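You operate a simulated robot arm through the tools that you are given. There is no shell and no other tool. Be economical: measure what you need, move in short steps, check, and stop when the job is done.

You are at the controls of a simulated two-armed robot. One attempt, no reset.

## Task
Pick up the yellow roll with one hand, pass it to the other hand and put it on the shelf of the black cart.

The check looks at the end state, three seconds after you hand in, the way a careful person would. Anything else that was tipped, shoved, dropped, spilled or broken makes it a failure.

## Robot
Two 7-joint arms with two-finger parallel grippers on one trunk, on a base that drives. Base frame: it is fixed to the floor where the robot stands at the start and does not move with it; the origin is under the middle of the robot, x ahead of it, y to its left, z up; the surface under the hand at the start is at about z = 80. Readings come in cm, degrees, newtons and seconds.
The left shoulder is at the start at [7, 13.4, 117.6], the right one opposite. With the tool pointing down near the work surface each hand reaches from about 10 to 64 cm from the robot's upright axis, wherever it stands, measured 20 degrees to its own side. Places, roughly: shelf of the black cart [-10, 400, 20]. Payload 1.57 kg a hand.
The tool frame of a hand sits at the grasp point between the pads (the TCP): z along the fingers, y along the line on which they close. The tips reach 3 cm beyond it. The gripper opens to 8 cm. The fingers are 1.7 cm wide and 1.2 cm thick; the gripper's body (4 by 8.2 cm) begins 8 cm behind the TCP.
Orientation is that of the tool frame in the base frame, as a unit quaternion [w, x, y, z]. With the fingers straight down and closing along the base's y, the tool's x points along the base's -x, its y along +y and its z along -z.

## Interface
- The arms move only by the tool servo_tool. It takes "left_steps", "right_steps" or both (then of equal length, played together; a hand with none holds still); each is a list of rows, each a list of 7 numbers: the shift along the tool's x, y, z in cm, then the turn, a rotation vector about the tool's x, y, z in degrees, then the gripper command, from -1 (fully open) to 1 (shut), values between in proportion. In form: [[dx, dy, dz, rx, ry, rz, fingers], ...]. A call has 1 to 20 rows; each row shifts and turns the commanded pose from where the row before left it, along the tool's axes as they then stand. A row lasts 0.2 s, in which the tool goes at most 5 cm and 8.6 degrees; a call with a longer step from one row to the next is refused whole, and so is a gripper value outside its range. A pose out of reach is approached as far as the arm can. The call stops where the force on the tool passes 40 N (or 10 N more than at its start, if that is more) or the arm is blocked; 0.2 s more then pass. The fingers move at their own pace (about 15.3 cm/s each) and stop on an object; they squeeze with about 21 N. The grip force told is the motor's: it shows also when the fingers shut on nothing. Time passes only in rows, and 0.2 s behind the last, so rows that do not move let the fingers close. It gives the time, the measured TCP pose, the force on the tool (base axes), the opening and the grip force at its end, in the units of the frame above (readings bear some noise), with the torque about the TCP (base axes, N m) and any sound that the robot's microphone picked up.
- Cameras (640 x 400 px; columns grow to the right, rows downward): "scene" is now at [13.26, 2.23, 140.85]; the picture's right is [0.38, -0.93, 0.00], its down [-0.56, -0.23, -0.80] and it looks along [0.74, 0.30, -0.60] (base axes); focal length 273 px, centre (320, 200). "left" rides on the left gripper at [7.2, 0.7, -12.2] in its tool frame; the picture's right is [-0.09, 1.00, 0.00], its down [-0.84, -0.08, -0.54] and it looks along [-0.54, -0.05, 0.84] (tool axes); focal length 238 px, centre (320, 200). "right" rides on the right gripper at [7.2, -0.7, -12.2] in its tool frame; the picture's right is [0.09, 1.00, 0.00], its down [-0.84, 0.08, -0.54] and it looks along [-0.54, 0.05, 0.84] (tool axes); focal length 238 px, centre (320, 200). There is no depth. A picture from a camera that has moved, and an enlarged one, comes with that camera's place and axes in the base frame and with its lens. The place of the scene camera against the robot may be out by one fixed shift of up to 1.8 cm in any direction.
- snapshot(camera): a new picture of that camera. No time passes.
- slide_trunk(by): slides the trunk up (or, below 0, down) by that many cm; the arms and the scene camera ride with it, the base frame stays. It gives what a move gives, with no picture.
- base_move(legs): drives the robot by 1 to 6 legs, each [ahead, left, turn to the left] in cm, cm and degrees, along the robot's own axes; the way and the turn of a leg run together, so that a leg with both is an arc; at most 150 cm and 180 degrees a leg. The arms and the cameras ride along, it lands a little off, and it stops where it bumps. It gives what a move gives.
- pan_tilt(pan, tilt): turns the head with the scene camera to pan (to the left, within 86 degrees either way) and tilt (down, from -29 to 69), counted from straight ahead of the robot. It gives what a move gives.
- close_up(camera, box): a new picture of the part [left, top, right, bottom] of that camera's present view, enlarged. No time passes.
- hand_in(): hands the job in; it is judged then, once.

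Go step by step. Nothing tells you exact positions but the pictures and the camera data: compare them with the known pose of the tool, close in by small moves and look again before you grip or let go. The budget is 120 turns and 92 pictures, counting those below and the enlarged ones. Unless the task says otherwise, let go and move clear before handing in, and close with one line.

The tools are called after "Call:" as a command line: name --argument value ..., lists and objects as JSON in quotes. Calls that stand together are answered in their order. servo_tool: Moves the arms, as the interface text tells. Its arguments: {"type":"object","properties":{"left_steps":{"type":"array"},"right_steps":{"type":"array"}},"required":[]} The other tools are called the same way: slide_trunk (by) slides the trunk up or down; base_move (legs) drives the base; pan_tilt (pan, tilt) turns the head that bears the scene camera; snapshot (camera) takes a picture; close_up (camera, box) takes an enlarged picture of a part of a camera's view; hand_in () hands the job in.

At the start:

```text
t: 0.0
left_tool_pos: [41.46, 34.65, 108.95]
left_orientation: [0.0, -0.001, 1.0, 0.0]
left_force: [0.2, -0.5, 0.0]
left_wrist_torque: [0.01, 0.03, 0.01]
left_grip_width: 8.0
left_grasp_force: 0.1
right_tool_pos: [44.48, -3.59, 104.32]
right_orientation: [0.0, 0.0, 1.0, -0.001]
right_force: [-0.1, 0.6, -0.7]
right_wrist_torque: [-0.04, 0.01, -0.02]
right_grip_width: 8.01
right_grasp_force: 0.1
trunk travel left (down, up): [-75.0, 19.0]
robot x, y, heading: [0.12, 0.1, -0.2]
head pan, tilt: [22.1, 37.2]
```

scene: 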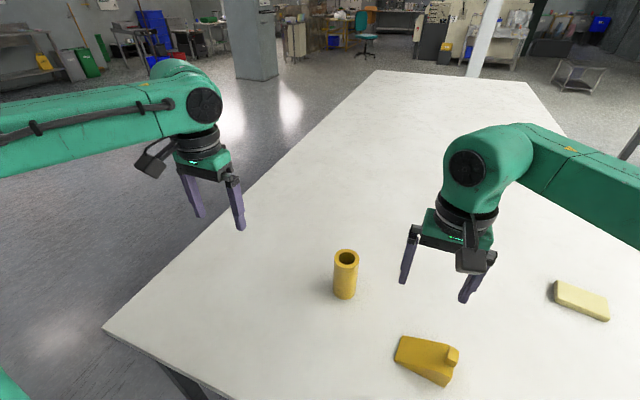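
right: 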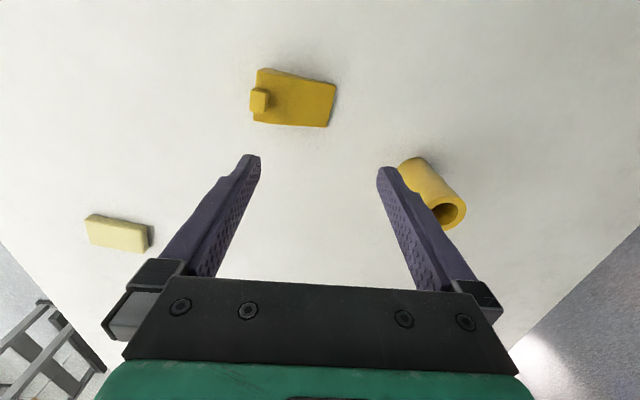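
left: 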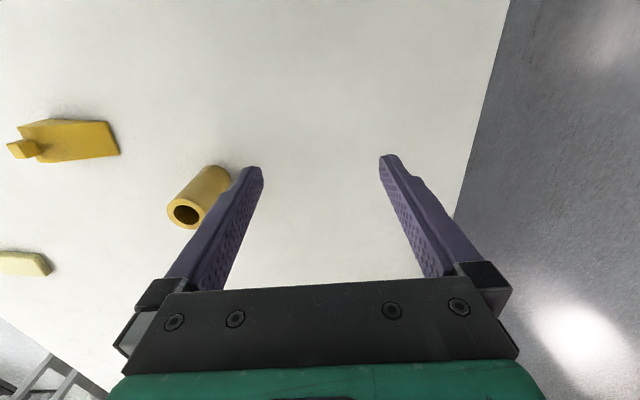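

The yellow roll stands upright on the table at about [55, 12.5], roughly 11 cm tall and 5.5 cm across. Before choosing grips I'll look at the cart, to the left.

Call:
pan_tilt --pan 86 --tilt 20

Call:
snapshot --camera "scene"

```text
t: 1.3
left_tool_pos: [41.62, 34.69, 108.94]
left_orientation: [0.0, -0.001, 1.0, 0.0]
left_force: [0.4, 0.0, 0.3]
left_wrist_torque: [0.02, -0.02, 0.01]
left_grip_width: 8.01
left_grasp_force: 0.1
right_tool_pos: [44.55, -3.44, 104.48]
right_orientation: [0.0, 0.0, 1.0, 0.001]
right_force: [0.6, 0.9, -0.1]
right_wrist_torque: [-0.01, 0.0, 0.01]
right_grip_width: 7.99
right_grasp_force: 0.1
trunk travel left (down, up): [-75.0, 19.0]
robot x, y, heading: [0.06, 0.12, -0.1]
head pan, tilt: [85.9, 20.0]
```

```text
88 pictures are left
camera scene: at [5.88, 8.26, 143.56], right [1.0, -0.07, 0.0], down [-0.02, -0.34, -0.94], along [0.07, 0.94, -0.34], focal length 273 px, centre (320, 200)
```

scene: 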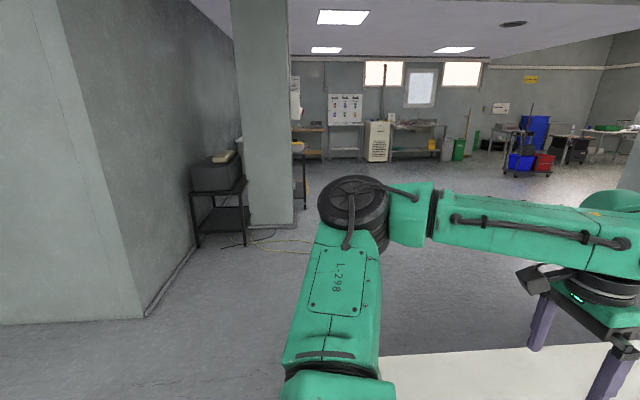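

I can see a two-tier black cart by the wall on the left. I'll enlarge it.

Call:
close_up --camera "scene" --box '[170, 130, 330, 260]'

```text
3.08 times, centred on (250, 195) of scene
camera zoom: at [5.88, 8.26, 143.56], right [1.0, -0.07, 0.0], down [-0.02, -0.34, -0.94], along [0.07, 0.94, -0.34], focal length 841 px, centre (535, 215)
```

zoom: 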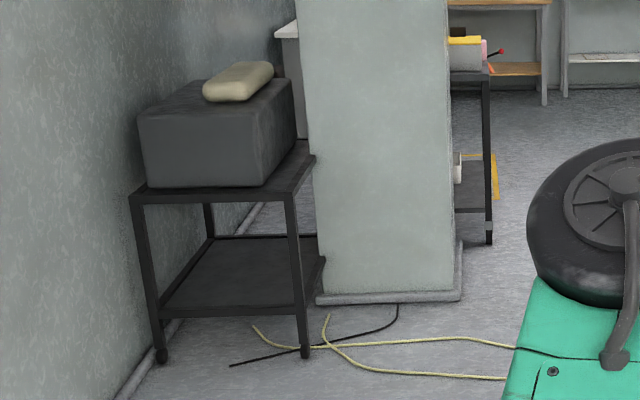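

The cart is behind the pillar, with its shelf at z about 18 and its top at about 77, so a tilted grip will fit. Triangulating from both wrist cameras puts the roll's top at about [53.4, 13.3, 92]. The left hand will take it from above. I'll move the left hand over it and the right hand away.

Call:
servo_tool --left_steps '[[-2.4, -4.2, 0, 0, 0, 0, -1], [-2.4, -4.2, 0, 0, 0, 0, -1], [-2.4, -4.2, 0, 0, 0, 0, -1], [-2.3, -4.2, 0, 0, 0, 0, -1], [-2.3, -4.2, 0, 0, 0, 0, -1], [0, 0, 0, 0, 0, 0, -1]]' --right_steps '[[0, -4, 0, 0, 0, 0, -1], [0, -4, 0, 0, 0, 0, -1], [0, -4, 0, 0, 0, 0, -1], [0, -3, 0, 0, 0, 0, -1], [0, 0, 0, 0, 0, 0, -1], [0, 0, 0, 0, 0, 0, -1]]'

Call:
pan_tilt --pan 10 --tilt 45

Call:
snapshot --camera "left"

Call:
snapshot --camera "scene"

```text
t: 2.7
left_tool_pos: [51.92, 14.52, 108.89]
left_orientation: [0.002, -0.002, 1.0, 0.0]
left_force: [-0.3, 0.3, 0.9]
left_wrist_torque: [0.02, -0.04, 0.0]
left_grip_width: 7.97
left_grasp_force: 0.1
left hand out of reach, approached as far as the arm can: row 5
right_tool_pos: [44.15, -18.33, 104.56]
right_orientation: [0.001, 0.001, 1.0, 0.0]
right_force: [-0.4, 0.1, -0.6]
right_wrist_torque: [0.0, -0.02, 0.03]
right_grip_width: 7.98
right_grasp_force: 0.0
trunk travel left (down, up): [-75.0, 19.0]
robot x, y, heading: [-0.0, -0.13, -0.1]
head pan, tilt: [85.9, 20.0]
```

```text
t: 4.2
left_tool_pos: [51.97, 14.39, 108.75]
left_orientation: [0.001, -0.001, 1.0, -0.001]
left_force: [-0.4, -1.1, 0.5]
left_wrist_torque: [0.01, 0.02, 0.0]
left_grip_width: 8.02
left_grasp_force: 0.1
right_tool_pos: [44.25, -18.31, 104.46]
right_orientation: [-0.001, 0.0, 1.0, 0.0]
right_force: [-0.8, 0.3, -0.4]
right_wrist_torque: [0.02, 0.0, 0.01]
right_grip_width: 8.01
right_grasp_force: 0.0
trunk travel left (down, up): [-75.0, 19.0]
robot x, y, heading: [0.21, 0.05, 0.2]
head pan, tilt: [10.0, 45.0]
```

```text
86 pictures are left
camera left: at [44.78, 14.89, 120.99], right [0.09, 1.0, 0.0], down [0.84, -0.08, 0.54], along [0.54, -0.05, -0.84], focal length 238 px, centre (320, 200)
```

left: 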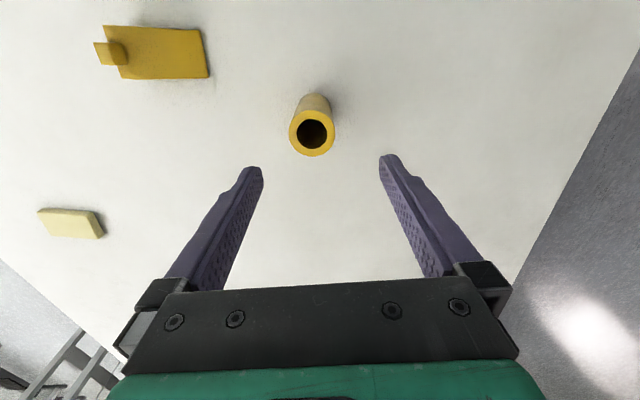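

```text
85 pictures are left
camera scene: at [13.24, 0.38, 139.7], right [0.17, -0.98, 0.0], down [-0.7, -0.12, -0.71], along [0.7, 0.12, -0.71], focal length 273 px, centre (320, 200)
```

scene: 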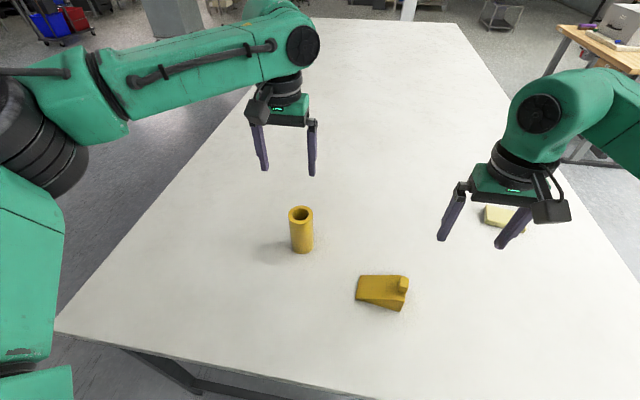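

The roll's axis checks out at about [53.6, 13.1], and the arm stopped just short of that at this height. I'll lower to z≈98, where the tips still clear the top, and centre there.

Call:
servo_tool --left_steps '[[0, 0, 4, 0, 0, 0, -1], [0, 0, 4, 0, 0, 0, -1], [-1.6, -1.3, 3, 0, 0, 0, -1], [0, 0, 0, 0, 0, 0, -1]]'

Call:
snapshot --camera "left"

```text
t: 5.2
left_tool_pos: [51.7, 14.53, 98.52]
left_orientation: [0.001, -0.001, 1.0, 0.0]
left_force: [-0.1, 0.2, -0.2]
left_wrist_torque: [0.02, 0.02, -0.01]
left_grip_width: 8.01
left_grasp_force: 0.2
left hand out of reach, approached as far as the arm can: row 3
right_tool_pos: [44.3, -18.27, 104.47]
right_orientation: [0.0, -0.001, 1.0, 0.0]
right_force: [0.1, 0.4, 0.3]
right_wrist_torque: [0.04, -0.01, 0.0]
right_grip_width: 8.0
right_grasp_force: 0.0
trunk travel left (down, up): [-75.0, 19.0]
robot x, y, heading: [0.08, -0.06, -0.2]
head pan, tilt: [10.0, 45.0]
```

```text
84 pictures are left
camera left: at [44.42, 14.99, 110.78], right [0.09, 1.0, 0.0], down [0.84, -0.08, 0.54], along [0.54, -0.05, -0.84], focal length 238 px, centre (320, 200)
```

left: 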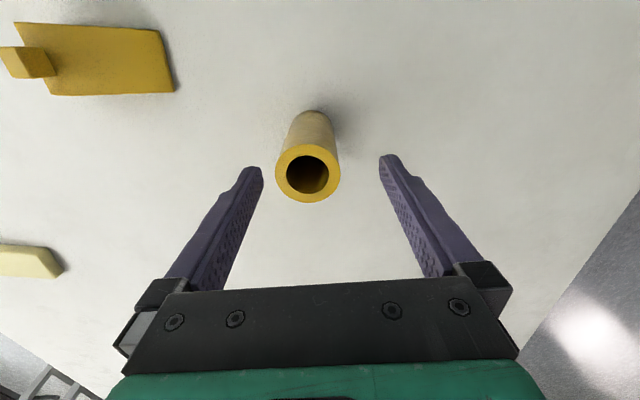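

The roll is at [53.7, 13.1], just outside the left hand's limit toward the middle. Shifting the base 8 cm to the right should bring it within reach, and the hand is clear above the roll.

Call:
servo_tool --left_steps '[[0, 0, -4, 0, 0, 0, -1], [0, 0, 0, 0, 0, 0, -1]]'

Call:
base_move --legs '[[0, -8, 0]]'

Call:
servo_tool --left_steps '[[-1, 3, 0, 0, 0, 0, -1], [-1, 3, 2, 0, 0, 0, -1], [0, 0, 2, 0, 0, 0, -1], [0, 0, 0, 0, 0, 0, -1]]'

Call:
snapshot --camera "left"

```text
t: 5.8
left_tool_pos: [51.86, 14.63, 102.53]
left_orientation: [0.0, 0.0, 1.0, 0.0]
left_force: [-0.2, 1.2, 0.7]
left_wrist_torque: [0.02, -0.02, -0.01]
left_grip_width: 8.01
left_grasp_force: 0.0
right_tool_pos: [44.38, -18.25, 104.36]
right_orientation: [0.0, 0.001, 1.0, -0.001]
right_force: [0.0, 0.0, 0.1]
right_wrist_torque: [0.02, -0.01, 0.0]
right_grip_width: 8.01
right_grasp_force: 0.1
trunk travel left (down, up): [-75.0, 19.0]
robot x, y, heading: [-0.08, 0.18, -0.2]
head pan, tilt: [10.0, 45.0]
```

```text
t: 6.9
left_tool_pos: [51.74, 6.97, 102.59]
left_orientation: [0.0, -0.002, 1.0, -0.001]
left_force: [-0.1, 0.6, 0.8]
left_wrist_torque: [0.01, 0.0, -0.02]
left_grip_width: 7.98
left_grasp_force: 0.0
right_tool_pos: [44.26, -25.91, 104.53]
right_orientation: [0.0, -0.001, 1.0, -0.001]
right_force: [-0.2, 0.0, -0.4]
right_wrist_torque: [0.0, 0.04, 0.0]
right_grip_width: 8.01
right_grasp_force: 0.0
trunk travel left (down, up): [-75.0, 19.0]
robot x, y, heading: [0.21, -8.25, 0.1]
head pan, tilt: [10.0, 45.0]
```

```text
t: 7.9
left_tool_pos: [53.85, 13.02, 98.76]
left_orientation: [0.0, -0.002, 1.0, 0.0]
left_force: [-0.3, 0.0, 0.0]
left_wrist_torque: [0.01, -0.02, 0.02]
left_grip_width: 8.02
left_grasp_force: 0.0
right_tool_pos: [44.28, -26.1, 104.54]
right_orientation: [0.0, -0.001, 1.0, 0.001]
right_force: [-1.1, 0.4, -0.2]
right_wrist_torque: [0.0, 0.02, 0.02]
right_grip_width: 8.0
right_grasp_force: 0.1
trunk travel left (down, up): [-75.0, 19.0]
robot x, y, heading: [0.12, -7.97, 0.2]
head pan, tilt: [10.0, 45.0]
```

```text
83 pictures are left
camera left: at [46.55, 13.47, 111.0], right [0.09, 1.0, 0.0], down [0.84, -0.07, 0.54], along [0.54, -0.05, -0.84], focal length 238 px, centre (320, 200)
```

left: 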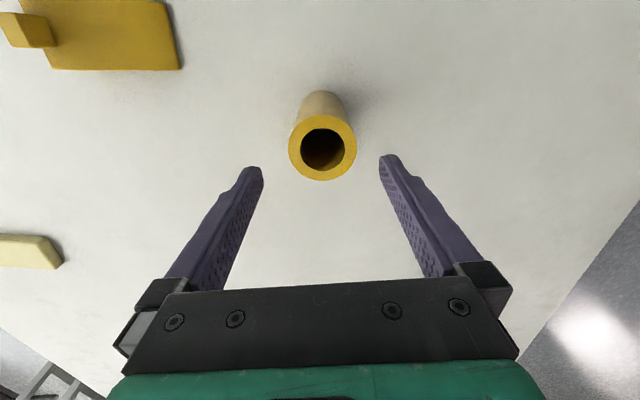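

The fingers are centred over the roll. I'll descend to z≈90.5 and close.

Call:
servo_tool --left_steps '[[0, 0, 3, 0, 0, 0, -1], [0, 0, 3, 0, 0, 0, -1], [0, 0, 2.2, 0, 0, 0, -1], [0, 0, 0, 0, 0, 0, -1]]'

Call:
snapshot --camera "left"

Call:
snapshot --camera "scene"

```text
t: 8.9
left_tool_pos: [52.63, 13.33, 91.01]
left_orientation: [0.001, -0.002, 1.0, 0.001]
left_force: [-0.4, 0.4, -0.3]
left_wrist_torque: [-0.05, -0.01, 0.02]
left_grip_width: 7.98
left_grasp_force: 0.0
left hand out of reach, approached as far as the arm can: row 2, 3
right_tool_pos: [44.34, -26.21, 104.49]
right_orientation: [0.0, -0.001, 1.0, -0.001]
right_force: [0.0, -0.5, -0.3]
right_wrist_torque: [-0.02, 0.03, -0.01]
right_grip_width: 8.01
right_grasp_force: 0.1
trunk travel left (down, up): [-75.0, 19.0]
robot x, y, heading: [0.2, -8.18, 0.2]
head pan, tilt: [10.0, 45.0]
```

```text
82 pictures are left
camera left: at [45.43, 13.74, 103.33], right [0.09, 1.0, 0.0], down [0.84, -0.07, 0.54], along [0.54, -0.05, -0.84], focal length 238 px, centre (320, 200)
```

left: 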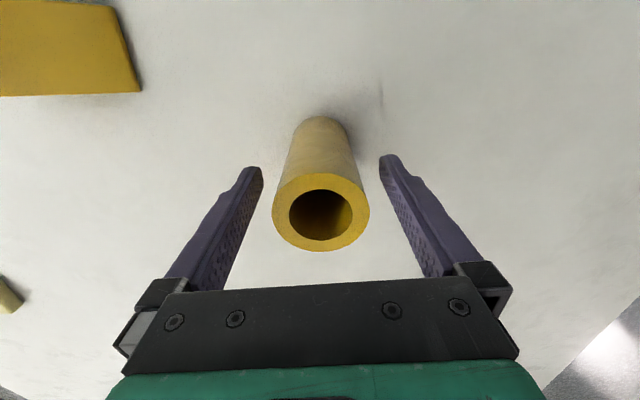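

```text
81 pictures are left
camera scene: at [13.25, -7.58, 139.69], right [0.18, -0.98, 0.0], down [-0.7, -0.12, -0.71], along [0.7, 0.12, -0.71], focal length 273 px, centre (320, 200)
```

scene: 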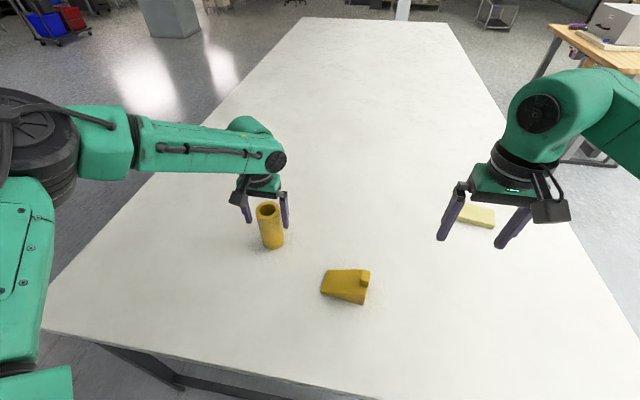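

At this height the arm falls 1 cm short. I'll go back up to z≈98.7, where it reached, and lower the trunk instead.

Call:
servo_tool --left_steps '[[0, 0, -4, 0, 0, 0, -1], [-0.8, -0.3, -4, 0, 0, 0, -1], [0, 0, 0, 0, 0, 0, -1]]' --right_steps '[[0, 0, -4, 0, 0, 0, -1], [0, 0, -4, 0, 0, 0, -1], [0, 0, 0, 0, 0, 0, -1]]'

Call:
slide_trunk --by -5

Call:
snapshot --camera "left"

```text
t: 9.7
left_tool_pos: [53.39, 13.15, 98.94]
left_orientation: [0.0, -0.002, 1.0, 0.001]
left_force: [-0.1, -0.4, -0.6]
left_wrist_torque: [0.01, 0.02, -0.05]
left_grip_width: 8.02
left_grasp_force: 0.1
right_tool_pos: [44.28, -26.57, 112.31]
right_orientation: [-0.001, 0.0, 1.0, 0.0]
right_force: [1.1, -0.3, 0.8]
right_wrist_torque: [-0.04, 0.02, -0.03]
right_grip_width: 8.01
right_grasp_force: 0.1
trunk travel left (down, up): [-75.0, 19.0]
robot x, y, heading: [-0.44, -7.8, -0.1]
head pan, tilt: [10.0, 45.0]
```

```text
t: 10.6
left_tool_pos: [53.35, 13.11, 93.93]
left_orientation: [0.001, -0.001, 1.0, 0.0]
left_force: [0.0, -0.5, -0.2]
left_wrist_torque: [-0.01, 0.04, -0.01]
left_grip_width: 8.01
left_grasp_force: 0.1
right_tool_pos: [44.18, -26.51, 107.42]
right_orientation: [0.0, -0.001, 1.0, 0.0]
right_force: [-0.2, 0.4, -0.9]
right_wrist_torque: [0.01, -0.02, 0.0]
right_grip_width: 7.98
right_grasp_force: 0.1
trunk travel left (down, up): [-70.0, 24.0]
robot x, y, heading: [0.14, -7.95, 0.2]
head pan, tilt: [10.0, 45.0]
```

```text
80 pictures are left
camera left: at [46.06, 13.57, 106.24], right [0.09, 1.0, 0.0], down [0.84, -0.07, 0.54], along [0.54, -0.05, -0.84], focal length 238 px, centre (320, 200)
```

left: 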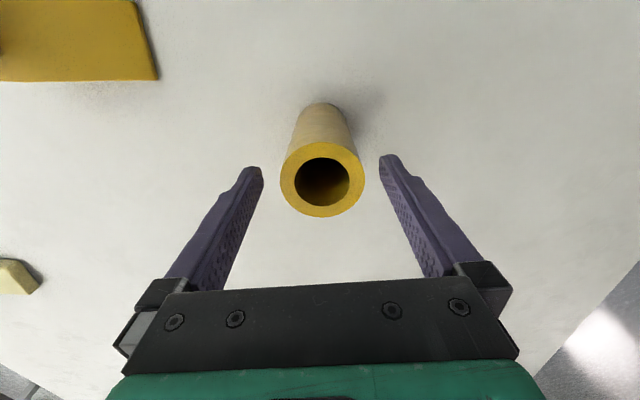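

Well placed and still centred. Next I'll lower the trunk the last 3.4 cm, then close with the arm still.

Call:
slide_trunk --by -3.4

Call:
servo_tool --left_steps '[[0, 0, 0, 0, 0, 0, 0.2], [0, 0, 0, 0, 0, 0, 1], [0, 0, 0, 0, 0, 0, 1], [0, 0, 0, 0, 0, 0, 1]]'

Call:
snapshot --camera "left"

```text
t: 11.4
left_tool_pos: [53.31, 13.15, 90.44]
left_orientation: [0.001, -0.001, 1.0, -0.001]
left_force: [0.6, 0.3, -0.3]
left_wrist_torque: [0.02, 0.0, 0.0]
left_grip_width: 7.98
left_grasp_force: 0.0
right_tool_pos: [44.25, -26.65, 103.95]
right_orientation: [0.0, -0.001, 1.0, 0.0]
right_force: [0.0, 0.0, 0.1]
right_wrist_torque: [0.01, 0.01, 0.02]
right_grip_width: 7.99
right_grasp_force: 0.1
trunk travel left (down, up): [-66.6, 27.4]
robot x, y, heading: [0.02, -8.03, 0.1]
head pan, tilt: [10.0, 45.0]
```

```text
t: 12.4
left_tool_pos: [53.23, 13.12, 90.64]
left_orientation: [0.001, -0.002, 1.0, 0.0]
left_force: [0.8, -0.3, 1.8]
left_wrist_torque: [0.0, -0.09, 0.03]
left_grip_width: 5.25
left_grasp_force: 20.7
right_tool_pos: [44.22, -26.52, 104.0]
right_orientation: [0.001, -0.001, 1.0, 0.0]
right_force: [0.5, 0.2, 0.3]
right_wrist_torque: [-0.02, 0.0, 0.0]
right_grip_width: 8.0
right_grasp_force: 0.1
trunk travel left (down, up): [-66.6, 27.4]
robot x, y, heading: [-0.12, -8.17, 0.5]
head pan, tilt: [10.0, 45.0]
```

```text
79 pictures are left
camera left: at [46.08, 13.57, 102.84], right [0.09, 1.0, 0.0], down [0.84, -0.07, 0.54], along [0.54, -0.05, -0.84], focal length 238 px, centre (320, 200)
```

left: 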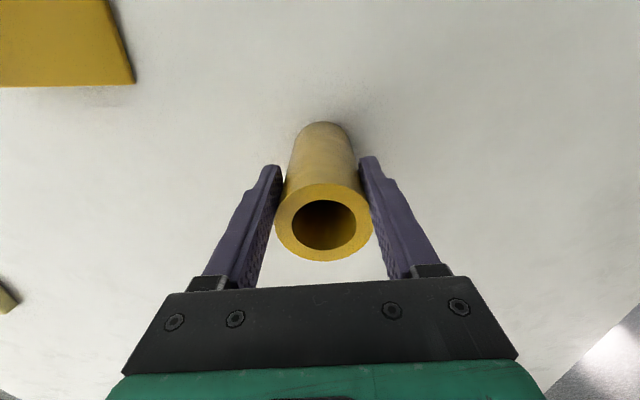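

The roll is gripped at a width of 5.25 cm. I'll lift with the trunk.

Call:
slide_trunk --by 20

Call:
snapshot --camera "scene"

```text
t: 14.6
left_tool_pos: [53.35, 13.11, 110.55]
left_orientation: [0.001, -0.002, 1.0, 0.0]
left_force: [-0.8, 0.1, -2.5]
left_wrist_torque: [0.0, 0.01, -0.01]
left_grip_width: 5.25
left_grasp_force: 21.0
right_tool_pos: [44.39, -26.53, 123.91]
right_orientation: [0.0, -0.002, 1.0, 0.0]
right_force: [0.7, 0.1, -1.0]
right_wrist_torque: [0.03, 0.02, 0.02]
right_grip_width: 7.99
right_grasp_force: 0.1
trunk travel left (down, up): [-86.6, 7.4]
robot x, y, heading: [-0.19, -8.05, 0.0]
head pan, tilt: [10.0, 45.0]
```

```text
78 pictures are left
camera scene: at [13.27, -7.54, 151.29], right [0.18, -0.98, 0.0], down [-0.7, -0.12, -0.71], along [0.7, 0.12, -0.71], focal length 273 px, centre (320, 200)
```

scene: 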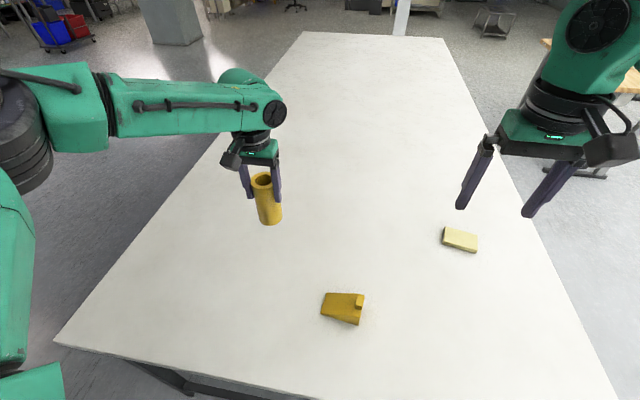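

Lifted cleanly, and the roll hangs vertically with its bottom at about z=100. Next I'll bring the left hand toward the middle, and turn the right hand to point forward-left, tilted 30° down.

Call:
servo_tool --right_steps '[[0, 0, 0, 0, 0, -7.5, -1], [0, 0, 0, 0, 0, -7.5, -1], [0, 0, 0, 0, 0, -7.5, -1], [0, 0, 0, 0, 0, -7.5, -1], [0, 0, 0, 0, 0, -7.5, -1], [0, 0, 0, 0, 0, -7.5, -1], [0, 0, 0, 0, -7.5, 0, -1], [0, 0, 0, 0, -7.5, 0, -1], [0, 0, 0, 0, -7.5, 0, -1], [0, 0, 0, 0, -7.5, 0, -1], [0, 0, 0, 0, -7.5, 0, -1], [0, 0, 0, 0, -7.5, 0, -1], [0, 0, 0, 0, -7.5, 0, -1], [0, 0, 0, 0, -7.5, 0, -1]]'

Call:
servo_tool --left_steps '[[1.5, -2.5, 0, 0, 0, 0, 1], [1.5, -2.5, 0, 0, 0, 0, 1], [1.5, -2.5, 0, 0, 0, 0, 1], [1.5, -2.5, 0, 0, 0, 0, 1], [1.3, -3, 0, 0, 0, 0, 1], [0, 0, 0, 0, 0, 0, 1]]'

Call:
snapshot --camera "scene"

```text
t: 17.6
left_tool_pos: [53.45, 13.14, 110.59]
left_orientation: [-0.001, -0.002, 1.0, 0.0]
left_force: [0.0, 0.3, -1.8]
left_wrist_torque: [0.01, 0.04, 0.0]
left_grip_width: 5.26
left_grasp_force: 21.3
right_tool_pos: [39.11, -22.08, 124.05]
right_orientation: [0.264, -0.344, 0.894, 0.109]
right_force: [0.0, -0.4, -0.1]
right_wrist_torque: [0.01, 0.02, 0.03]
right_grip_width: 7.96
right_grasp_force: 0.1
right hand out of reach, approached as far as the arm can: row 5, 6, 8, 9, 10, 11, 12, 13, 14
trunk travel left (down, up): [-86.6, 7.4]
robot x, y, heading: [-0.11, -7.94, -0.2]
head pan, tilt: [10.0, 45.0]
```

```text
t: 18.9
left_tool_pos: [45.8, 0.45, 110.49]
left_orientation: [0.002, -0.001, 1.0, -0.001]
left_force: [0.5, 0.4, -2.3]
left_wrist_torque: [-0.05, 0.01, -0.03]
left_grip_width: 5.24
left_grasp_force: 21.2
left hand out of reach, approached as far as the arm can: row 5
right_tool_pos: [39.04, -21.95, 124.01]
right_orientation: [0.264, -0.345, 0.894, 0.109]
right_force: [0.3, 0.4, -0.2]
right_wrist_torque: [-0.01, 0.0, 0.03]
right_grip_width: 7.98
right_grasp_force: 0.1
trunk travel left (down, up): [-86.6, 7.4]
robot x, y, heading: [0.16, -8.01, 0.3]
head pan, tilt: [10.0, 45.0]
```

```text
77 pictures are left
camera scene: at [13.23, -7.5, 151.29], right [0.18, -0.98, 0.0], down [-0.7, -0.12, -0.71], along [0.7, 0.12, -0.71], focal length 273 px, centre (320, 200)
```

scene: 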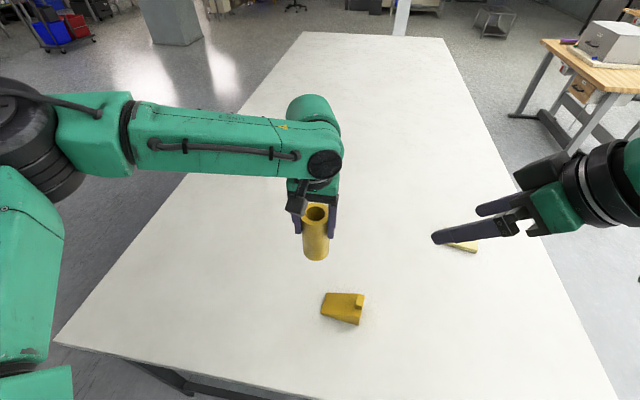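

The right arm hit a joint limit partway; it's now pointing about 57° down. I'll move it farther forward and lower, where the wrist has more room, and then try the rest of the tilt.

Call:
servo_tool --right_steps '[[-0.18, -1.65, 2.96, 0, 0, 0, -1], [-0.18, -1.65, 2.96, 0, 0, 0, -1], [-0.18, -1.65, 2.96, 0, 0, 0, -1], [-0.18, -1.65, 2.96, 0, 0, 0, -1], [-0.18, -1.65, 2.96, 0, 0, 0, -1], [0, 0, 0, 0, -6.5, 0, -1], [0, 0, 0, 0, -6.5, 0, -1], [0, 0, 0, 0, -6.5, 0, -1], [0, 0, 0, 0, -6.5, 0, -1], [0, 0, 0, 0, 0, 0, -1]]'

Call:
snapshot --camera "scene"

```text
t: 21.1
left_tool_pos: [45.94, 0.43, 110.34]
left_orientation: [0.002, -0.002, 1.0, -0.001]
left_force: [-0.4, -0.8, -1.6]
left_wrist_torque: [0.02, 0.02, 0.03]
left_grip_width: 5.25
left_grasp_force: 21.2
right_tool_pos: [37.9, -20.34, 125.3]
right_orientation: [0.386, -0.321, 0.85, 0.158]
right_force: [-0.5, 0.9, -0.1]
right_wrist_torque: [0.01, 0.0, -0.02]
right_grip_width: 7.98
right_grasp_force: 0.0
right hand out of reach, approached as far as the arm can: row 1, 2, 3, 4, 5, 6, 7, 8, 9
trunk travel left (down, up): [-86.6, 7.4]
robot x, y, heading: [-0.01, -7.98, -0.1]
head pan, tilt: [10.0, 45.0]
```

```text
76 pictures are left
camera scene: at [13.42, -7.48, 151.28], right [0.18, -0.98, 0.0], down [-0.7, -0.12, -0.71], along [0.69, 0.12, -0.71], focal length 273 px, centre (320, 200)
```

scene: 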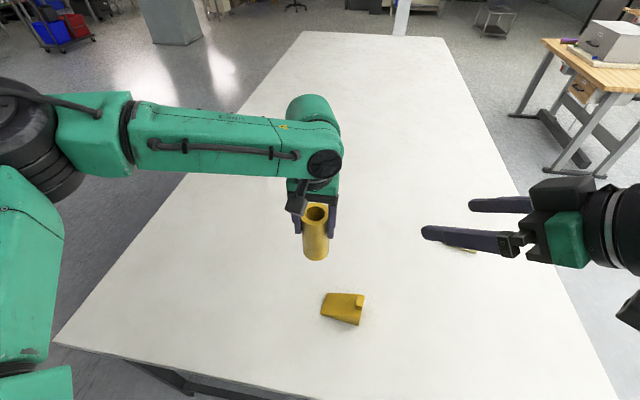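

The right arm is stuck against some limit. I'll look at its posture before trying another way.

Call:
pan_tilt --pan -40 --tilt 35

Call:
snapshot --camera "scene"

```text
t: 22.3
left_tool_pos: [45.82, 0.47, 110.47]
left_orientation: [0.0, -0.001, 1.0, 0.0]
left_force: [0.1, 0.8, -1.9]
left_wrist_torque: [0.0, 0.02, -0.03]
left_grip_width: 5.22
left_grasp_force: 20.7
right_tool_pos: [37.79, -20.52, 125.5]
right_orientation: [0.386, -0.322, 0.85, 0.158]
right_force: [0.1, 0.3, 0.1]
right_wrist_torque: [0.05, 0.01, 0.02]
right_grip_width: 8.0
right_grasp_force: 0.0
trunk travel left (down, up): [-86.6, 7.4]
robot x, y, heading: [0.27, -8.14, 0.6]
head pan, tilt: [-40.0, 35.0]
```

```text
75 pictures are left
camera scene: at [12.03, -14.6, 152.77], right [-0.64, -0.77, 0.0], down [-0.44, 0.37, -0.82], along [0.63, -0.53, -0.57], focal length 273 px, centre (320, 200)
```

scene: 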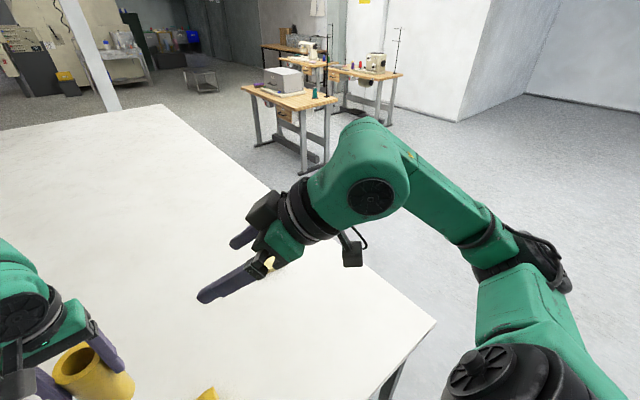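

The elbow is out to the right, and the wrist roll is the limiting joint. I'll undo the turn and try the opposite roll, with the camera up, to see which side has room.

Call:
servo_tool --right_steps '[[0, 0, 0, 0, 7, 0, -1], [0, 0, 0, 0, 7, 0, -1], [0, 0, 0, 0, 7, 0, -1], [0, 0, 0, 0, 7, 0, -1], [0, 0, 0, 0, 7, 0, -1], [0, 0, 0, 0, 7, 0, -1], [0, 0, 0, 0, 7, 0, -1], [0, 0, 0, 0, 0, 8, -1], [0, 0, 0, 0, 0, 8, -1], [0, 0, 0, 0, 0, 8, -1], [0, 0, 0, 0, 0, 8, -1], [0, 0, 0, 0, 0, 8, -1], [0, 0, 0, 0, 0, 8, -1], [0, 0, 0, 0, 0, 8, -1], [0, 0, 0, 0, 0, 8, -1], [0, 0, 0, 0, 0, 8, -1], [0, 0, 0, 0, 0, 8, -1], [0, 0, 0, 0, 0, 8, -1], [0, 0, 0, 0, 0, 8, -1]]'

Call:
snapshot --camera "scene"

```text
t: 26.3
left_tool_pos: [45.84, 0.35, 110.46]
left_orientation: [0.001, -0.002, 1.0, -0.001]
left_force: [0.8, 0.1, -2.1]
left_wrist_torque: [-0.02, 0.03, 0.01]
left_grip_width: 5.25
left_grasp_force: 21.3
right_tool_pos: [37.8, -20.43, 125.26]
right_orientation: [-0.008, 0.456, 0.89, 0.007]
right_force: [0.2, 0.4, 0.1]
right_wrist_torque: [0.04, 0.02, 0.02]
right_grip_width: 7.98
right_grasp_force: 0.1
trunk travel left (down, up): [-86.6, 7.4]
robot x, y, heading: [0.08, -7.76, -0.0]
head pan, tilt: [-40.0, 35.0]
```

```text
74 pictures are left
camera scene: at [12.0, -14.62, 152.77], right [-0.64, -0.77, 0.0], down [-0.44, 0.37, -0.82], along [0.63, -0.53, -0.57], focal length 273 px, centre (320, 200)
```

scene: 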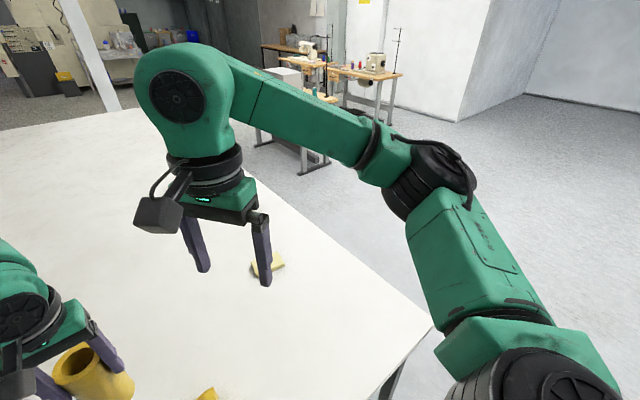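

The clockwise roll is free. I'll carry on another 56° in that direction and then start tilting, with the camera ending up on top.

Call:
servo_tool --right_steps '[[0, 0, 0, 0, 0, 8, -1], [0, 0, 0, 0, 0, 8, -1], [0, 0, 0, 0, 0, 8, -1], [0, 0, 0, 0, 0, 8, -1], [0, 0, 0, 0, 0, 8, -1], [0, 0, 0, 0, 0, 8, -1], [0, 0, 0, 0, 0, 8, -1], [0, 0, 0, 0, 7.5, 0, -1], [0, 0, 0, 0, 7.5, 0, -1], [0, 0, 0, 0, 7.5, 0, -1], [0, 0, 0, 0, 7.5, 0, -1]]'

Call:
snapshot --camera "scene"

```text
t: 28.7
left_tool_pos: [45.78, 0.33, 110.49]
left_orientation: [0.002, -0.002, 1.0, -0.001]
left_force: [-0.4, -0.3, -1.4]
left_wrist_torque: [0.01, 0.03, 0.02]
left_grip_width: 5.25
left_grasp_force: 21.1
right_tool_pos: [37.74, -20.72, 125.43]
right_orientation: [-0.159, 0.79, 0.552, 0.215]
right_force: [-1.1, -0.6, -0.2]
right_wrist_torque: [0.0, -0.03, 0.01]
right_grip_width: 7.99
right_grasp_force: 0.0
trunk travel left (down, up): [-86.6, 7.4]
robot x, y, heading: [-0.15, -7.83, 0.1]
head pan, tilt: [-40.0, 35.0]
```

```text
73 pictures are left
camera scene: at [11.9, -14.76, 152.78], right [-0.64, -0.77, 0.0], down [-0.44, 0.37, -0.82], along [0.63, -0.52, -0.57], focal length 273 px, centre (320, 200)
```

scene: 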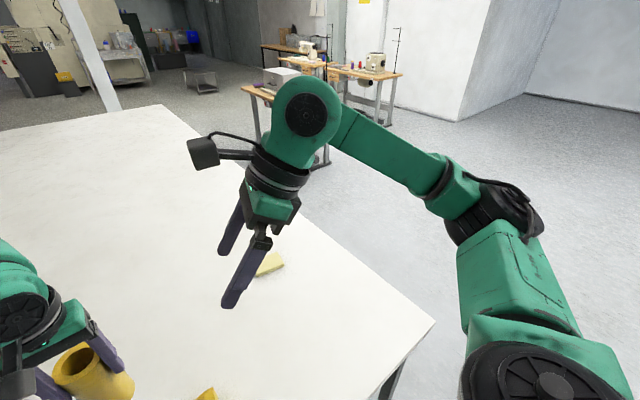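

All of that was in reach; it's pointing azimuth about 71° and still 59° down. I'll pitch up to about 12° below horizontal so the right camera stays clear of the left wrist.

Call:
servo_tool --right_steps '[[0, 0, 0, 0, 7.8, 0, -1], [0, 0, 0, 0, 7.8, 0, -1], [0, 0, 0, 0, 7.8, 0, -1], [0, 0, 0, 0, 7.8, 0, -1], [0, 0, 0, 0, 7.8, 0, -1], [0, 0, 0, 0, 7.8, 0, -1], [0, 0, 0, 0, 0, 0, -1]]'

Call:
snapshot --camera "scene"

```text
t: 30.3
left_tool_pos: [45.78, 0.53, 110.42]
left_orientation: [0.001, -0.001, 1.0, -0.001]
left_force: [0.6, -0.7, -2.4]
left_wrist_torque: [0.02, 0.04, -0.01]
left_grip_width: 5.24
left_grasp_force: 21.1
right_tool_pos: [37.96, -20.52, 125.38]
right_orientation: [-0.364, 0.642, 0.442, 0.51]
right_force: [0.3, 0.7, 0.3]
right_wrist_torque: [0.0, -0.01, -0.04]
right_grip_width: 8.0
right_grasp_force: 0.1
trunk travel left (down, up): [-86.6, 7.4]
robot x, y, heading: [-0.03, -8.25, 0.1]
head pan, tilt: [-40.0, 35.0]
```

```text
72 pictures are left
camera scene: at [12.0, -14.59, 152.78], right [-0.64, -0.77, 0.0], down [-0.44, 0.37, -0.82], along [0.63, -0.53, -0.57], focal length 273 px, centre (320, 200)
```

scene: 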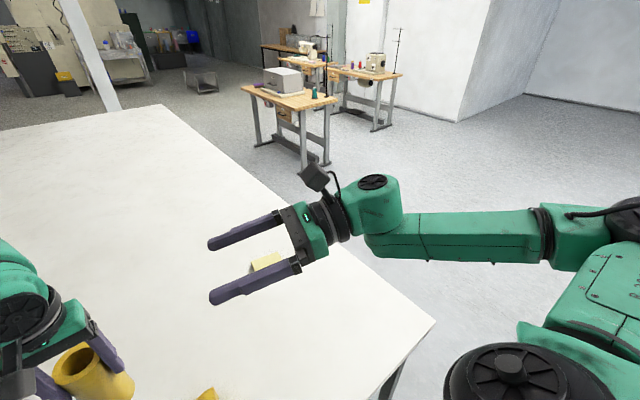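

The right hand points horizontally, 12° down, camera on top and closing horizontally. I'll move it to a standoff 14 cm from the roll, level with its lower part.

Call:
servo_tool --right_steps '[[-3.05, 0.15, 2.1, 0, 0, 0, -1], [-3.05, 0.15, 2.1, 0, 0, 0, -1], [-3.05, 0.15, 2.1, 0, 0, 0, -1], [-3.05, 0.15, 2.1, 0, 0, 0, -1], [-3.05, 0.15, 2.1, 0, 0, 0, -1], [-3.05, 0.15, 2.1, 0, 0, 0, -1], [0, 0, 0, 0, 0, 0, -1]]'

Call:
pan_tilt --pan 5 --tilt 50

Call:
snapshot --camera "scene"

Call:
snapshot --camera "right"

```text
t: 31.9
left_tool_pos: [45.71, 0.39, 110.5]
left_orientation: [0.001, -0.001, 1.0, -0.001]
left_force: [0.0, 0.5, -1.2]
left_wrist_torque: [-0.01, 0.02, 0.01]
left_grip_width: 5.24
left_grasp_force: 21.1
right_tool_pos: [41.04, -12.97, 104.96]
right_orientation: [-0.365, 0.641, 0.443, 0.51]
right_force: [0.6, 0.2, 0.8]
right_wrist_torque: [-0.03, 0.02, 0.0]
right_grip_width: 7.99
right_grasp_force: 0.0
trunk travel left (down, up): [-86.6, 7.4]
robot x, y, heading: [-0.09, -7.96, 0.2]
head pan, tilt: [-40.0, 35.0]
```

```text
t: 33.0
left_tool_pos: [45.8, 0.49, 110.44]
left_orientation: [0.0, -0.001, 1.0, 0.0]
left_force: [0.3, 0.1, -2.1]
left_wrist_torque: [0.0, 0.04, -0.01]
left_grip_width: 5.24
left_grasp_force: 21.1
right_tool_pos: [41.02, -12.99, 104.9]
right_orientation: [-0.364, 0.641, 0.443, 0.51]
right_force: [-0.1, 0.5, -0.6]
right_wrist_torque: [-0.01, -0.01, -0.01]
right_grip_width: 8.01
right_grasp_force: 0.1
trunk travel left (down, up): [-86.6, 7.4]
robot x, y, heading: [-0.21, -8.0, -0.1]
head pan, tilt: [5.0, 50.0]
```

```text
71 pictures are left
camera scene: at [12.92, -8.3, 150.6], right [0.09, -1.0, 0.0], down [-0.76, -0.07, -0.64], along [0.64, 0.06, -0.77], focal length 273 px, centre (320, 200)
```

scene: 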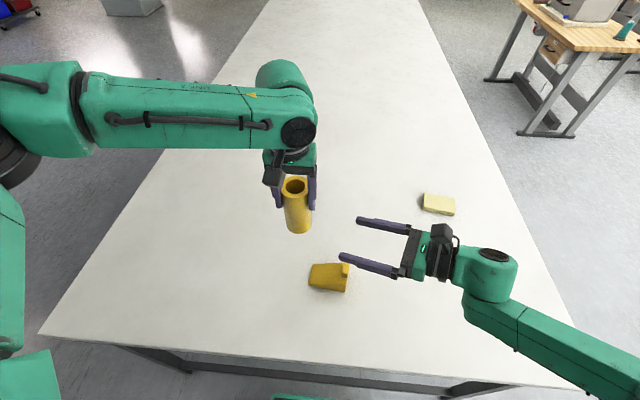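

```text
70 pictures are left
camera right: at [37.05, -22.37, 114.62], right [0.94, -0.32, 0.07], down [-0.18, -0.69, -0.7], along [0.28, 0.65, -0.71], focal length 238 px, centre (320, 200)
```

right: 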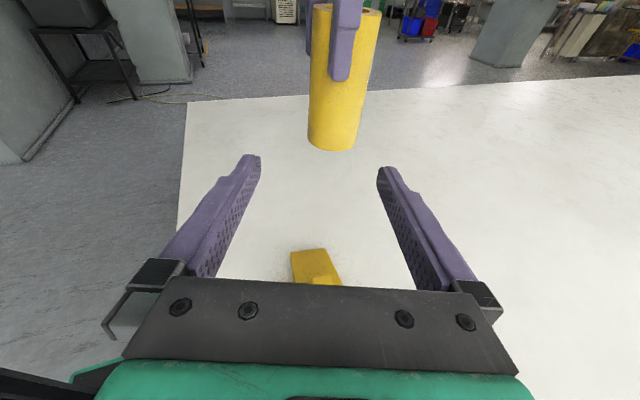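

From the right camera the roll seems about 1.7 cm to the right of my approach line. I'll check with the left camera and an enlarged scene view.

Call:
snapshot --camera "left"

Call:
close_up --camera "scene" --box '[220, 120, 420, 300]'

```text
69 pictures are left
camera left: at [38.55, 0.88, 122.71], right [0.09, 1.0, 0.0], down [0.84, -0.07, 0.54], along [0.54, -0.05, -0.84], focal length 238 px, centre (320, 200)
```

left: 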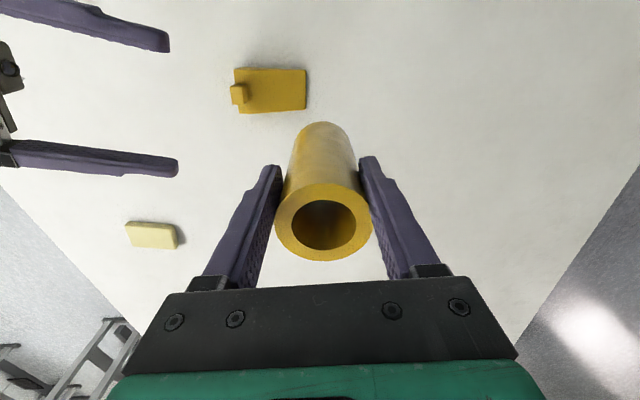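

```text
2.22 times, centred on (320, 210) of scene
camera zoom: at [12.92, -8.3, 150.6], right [0.09, -1.0, 0.0], down [-0.76, -0.07, -0.64], along [0.64, 0.06, -0.77], focal length 607 px, centre (320, 178)
```

zoom: 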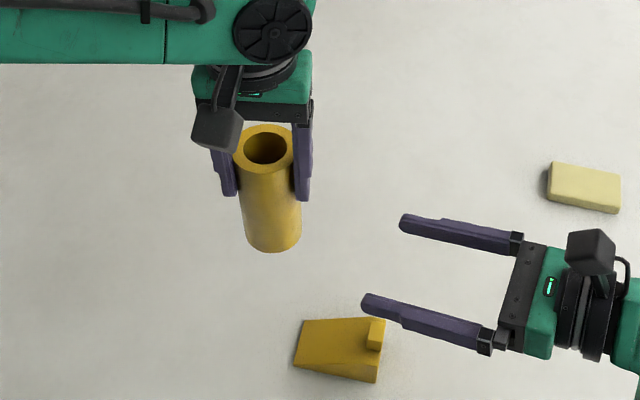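

The roll is held about 1–1.5 cm forward of the left TCP. I'll shift the right hand's line by 1.5 cm along its y, advance 7 cm horizontally and look again.

Call:
servo_tool --right_steps '[[0, 1.5, 0, 0, 0, 0, -1], [0.5, 0, 2.28, 0, 0, 0, -1], [0.5, 0, 2.28, 0, 0, 0, -1], [0.5, 0, 2.28, 0, 0, 0, -1], [0, 0, 0, 0, 0, 0, -1]]'

Call:
snapshot --camera "right"

Call:
close_up --camera "scene" --box '[220, 120, 420, 300]'

```text
t: 34.2
left_tool_pos: [45.72, 0.49, 110.52]
left_orientation: [0.0, -0.001, 1.0, -0.001]
left_force: [0.3, -0.6, -1.9]
left_wrist_torque: [0.03, 0.0, 0.02]
left_grip_width: 5.24
left_grasp_force: 20.7
right_tool_pos: [45.09, -6.78, 104.79]
right_orientation: [-0.365, 0.64, 0.444, 0.509]
right_force: [0.5, -0.4, -0.2]
right_wrist_torque: [0.0, -0.01, -0.02]
right_grip_width: 8.02
right_grasp_force: 0.0
trunk travel left (down, up): [-86.6, 7.4]
robot x, y, heading: [0.07, -8.2, 0.5]
head pan, tilt: [5.0, 50.0]
```

```text
67 pictures are left
camera right: at [41.16, -16.26, 114.5], right [0.94, -0.32, 0.07], down [-0.18, -0.69, -0.7], along [0.28, 0.65, -0.71], focal length 238 px, centre (320, 200)
```

right: 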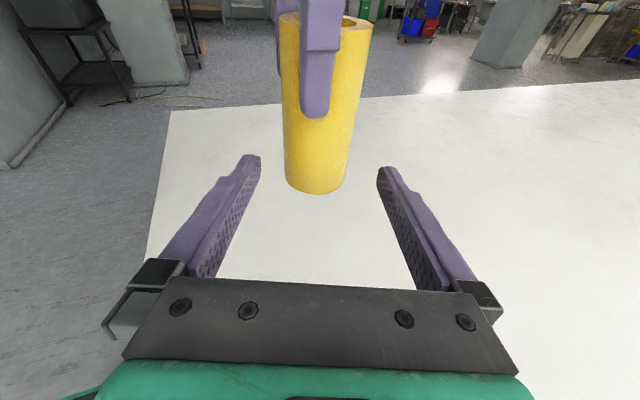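

```text
2.22 times, centred on (320, 210) of scene
camera zoom: at [12.89, -8.32, 150.6], right [0.09, -1.0, 0.0], down [-0.76, -0.07, -0.64], along [0.64, 0.06, -0.77], focal length 607 px, centre (320, 178)
```

zoom: 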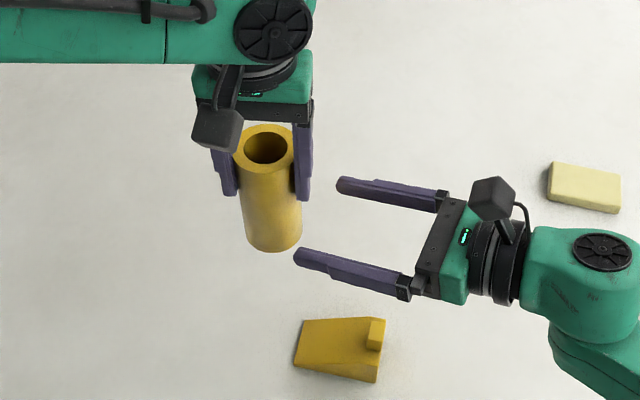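

The roll is now centred between the right fingers. I'll advance the remaining 7.4 cm.

Call:
servo_tool --right_steps '[[0.4, 0, 1.81, 0, 0, 0, -1], [0.4, 0, 1.81, 0, 0, 0, -1], [0.4, 0, 1.81, 0, 0, 0, -1], [0.4, 0, 1.81, 0, 0, 0, -1], [0, 0, 0, 0, 0, 0, -1]]'

Call:
snapshot --camera "right"

Call:
close_up --camera "scene" --box '[220, 120, 420, 300]'

```text
t: 35.5
left_tool_pos: [45.77, 0.39, 110.45]
left_orientation: [0.001, -0.002, 1.0, -0.001]
left_force: [-0.1, -0.2, -1.1]
left_wrist_torque: [0.01, 0.02, -0.02]
left_grip_width: 5.23
left_grasp_force: 20.9
right_tool_pos: [47.53, 0.33, 104.63]
right_orientation: [-0.365, 0.641, 0.443, 0.51]
right_force: [0.3, -0.3, -0.6]
right_wrist_torque: [-0.02, 0.02, -0.03]
right_grip_width: 8.0
right_grasp_force: 0.1
trunk travel left (down, up): [-86.6, 7.4]
robot x, y, heading: [-0.14, -8.26, -0.0]
head pan, tilt: [5.0, 50.0]
```

```text
65 pictures are left
camera right: at [43.7, -9.12, 114.38], right [0.94, -0.32, 0.07], down [-0.18, -0.69, -0.7], along [0.28, 0.65, -0.71], focal length 238 px, centre (320, 200)
```

right: 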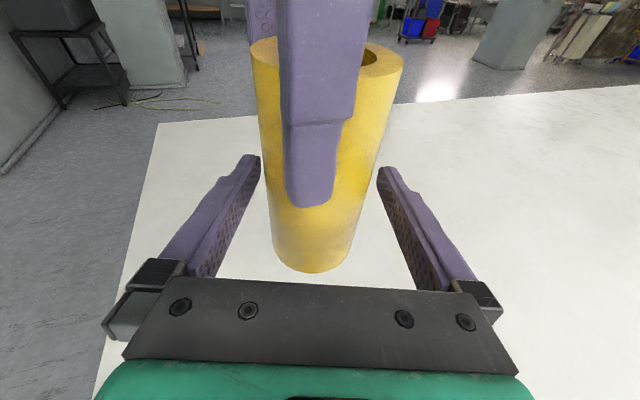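

```text
2.22 times, centred on (320, 210) of scene
camera zoom: at [12.9, -8.32, 150.6], right [0.09, -1.0, 0.0], down [-0.76, -0.07, -0.64], along [0.64, 0.06, -0.77], focal length 607 px, centre (320, 178)
```

zoom: 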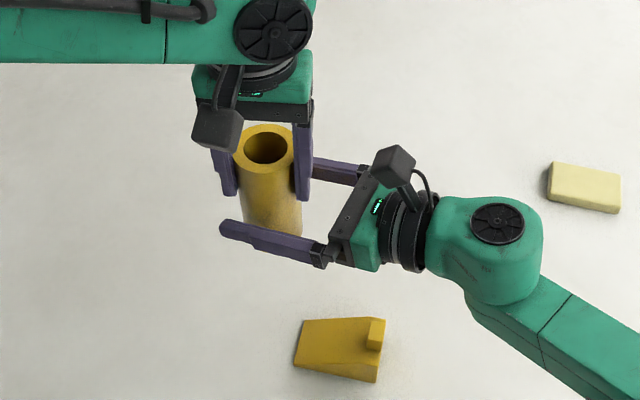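

Both hands are in place and the fingers don't overlap. I'll close the right hand while the left holds.

Call:
servo_tool --right_steps '[[0, 0, 0, 0, 0, 0, 0.0], [0, 0, 0, 0, 0, 0, 1], [0, 0, 0, 0, 0, 0, 1], [0, 0, 0, 0, 0, 0, 1], [0, 0, 0, 0, 0, 0, 1]]'

Call:
snapshot --camera "right"

```text
t: 36.6
left_tool_pos: [45.54, 0.46, 110.42]
left_orientation: [-0.005, -0.001, 1.0, 0.001]
left_force: [-36.5, 7.6, 11.1]
left_wrist_torque: [0.73, 1.76, 0.1]
left_grip_width: 0.0
left_grasp_force: 21.0
right_tool_pos: [48.17, -0.11, 104.45]
right_orientation: [-0.358, 0.647, 0.438, 0.513]
right_force: [37.1, -5.5, -9.9]
right_wrist_torque: [-0.28, 0.95, -0.82]
right_grip_width: 5.53
right_grasp_force: 19.7
trunk travel left (down, up): [-86.6, 7.4]
robot x, y, heading: [0.07, -7.69, 0.2]
head pan, tilt: [5.0, 50.0]
```

```text
63 pictures are left
camera right: at [44.11, -9.49, 114.28], right [0.94, -0.34, 0.08], down [-0.19, -0.69, -0.7], along [0.29, 0.64, -0.71], focal length 238 px, centre (320, 200)
```

right: 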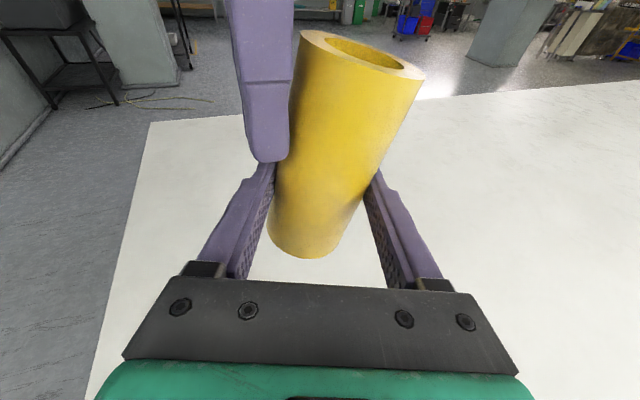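

The off-centre left grip slipped off as the right hand closed. The right hand now holds the roll securely (5.5 cm) but tilted, with the closed left fingers pressing on it. I'll ease the left hand back away along -x, then up.

Call:
servo_tool --left_steps '[[0.4, 0, 0, 0, 0, 0, 1], [0.6, 0, 0, 0, 0, 0, 1], [1, 0, 0, 0, 0, 0, 1], [1, 0, 0, 0, 0, 0, 1], [0, 0, 0, 0, 0, 0, 1]]' --right_steps '[[0, 0, 0, 0, 0, 0, 1], [0, 0, 0, 0, 0, 0, 1], [0, 0, 0, 0, 0, 0, 1], [0, 0, 0, 0, 0, 0, 1], [0, 0, 0, 0, 0, 0, 1]]'

Call:
snapshot --camera "right"

Call:
close_up --camera "scene" --box '[220, 120, 420, 300]'

```text
t: 37.9
left_tool_pos: [42.87, 0.5, 110.62]
left_orientation: [0.0, -0.001, 1.0, 0.0]
left_force: [-0.2, -0.5, 0.1]
left_wrist_torque: [0.01, -0.03, 0.03]
left_grip_width: 0.0
left_grasp_force: 21.1
right_tool_pos: [47.59, 0.37, 104.69]
right_orientation: [-0.366, 0.64, 0.444, 0.509]
right_force: [-0.8, -0.7, 0.2]
right_wrist_torque: [-0.05, 0.0, -0.06]
right_grip_width: 5.43
right_grasp_force: 21.2
trunk travel left (down, up): [-86.6, 7.4]
robot x, y, heading: [0.09, -8.05, 0.3]
head pan, tilt: [5.0, 50.0]
```

```text
62 pictures are left
camera right: at [43.68, -9.08, 114.35], right [0.94, -0.32, 0.07], down [-0.18, -0.69, -0.7], along [0.28, 0.65, -0.71], focal length 238 px, centre (320, 200)
```

right: 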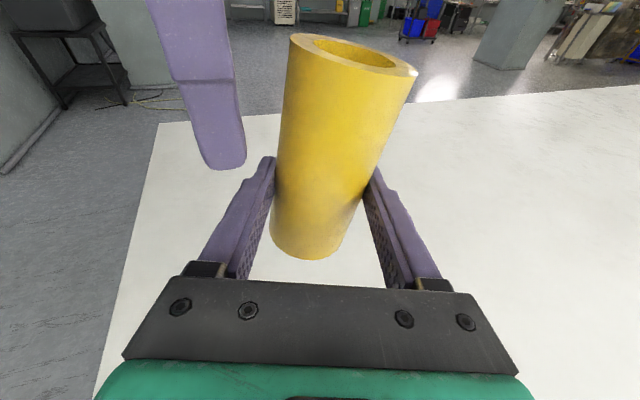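

```text
2.22 times, centred on (320, 210) of scene
camera zoom: at [12.95, -8.29, 150.6], right [0.09, -1.0, 0.0], down [-0.76, -0.07, -0.64], along [0.64, 0.06, -0.77], focal length 607 px, centre (320, 178)
```

zoom: 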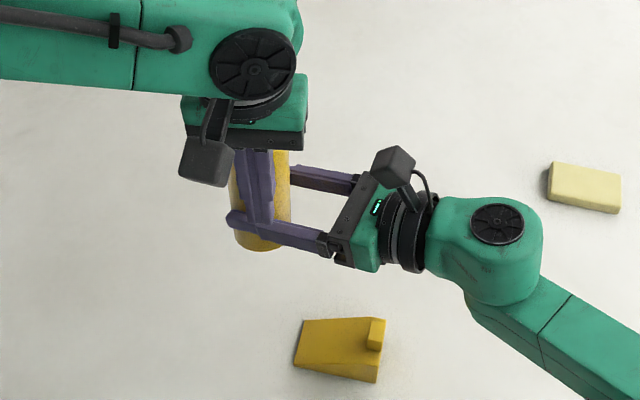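

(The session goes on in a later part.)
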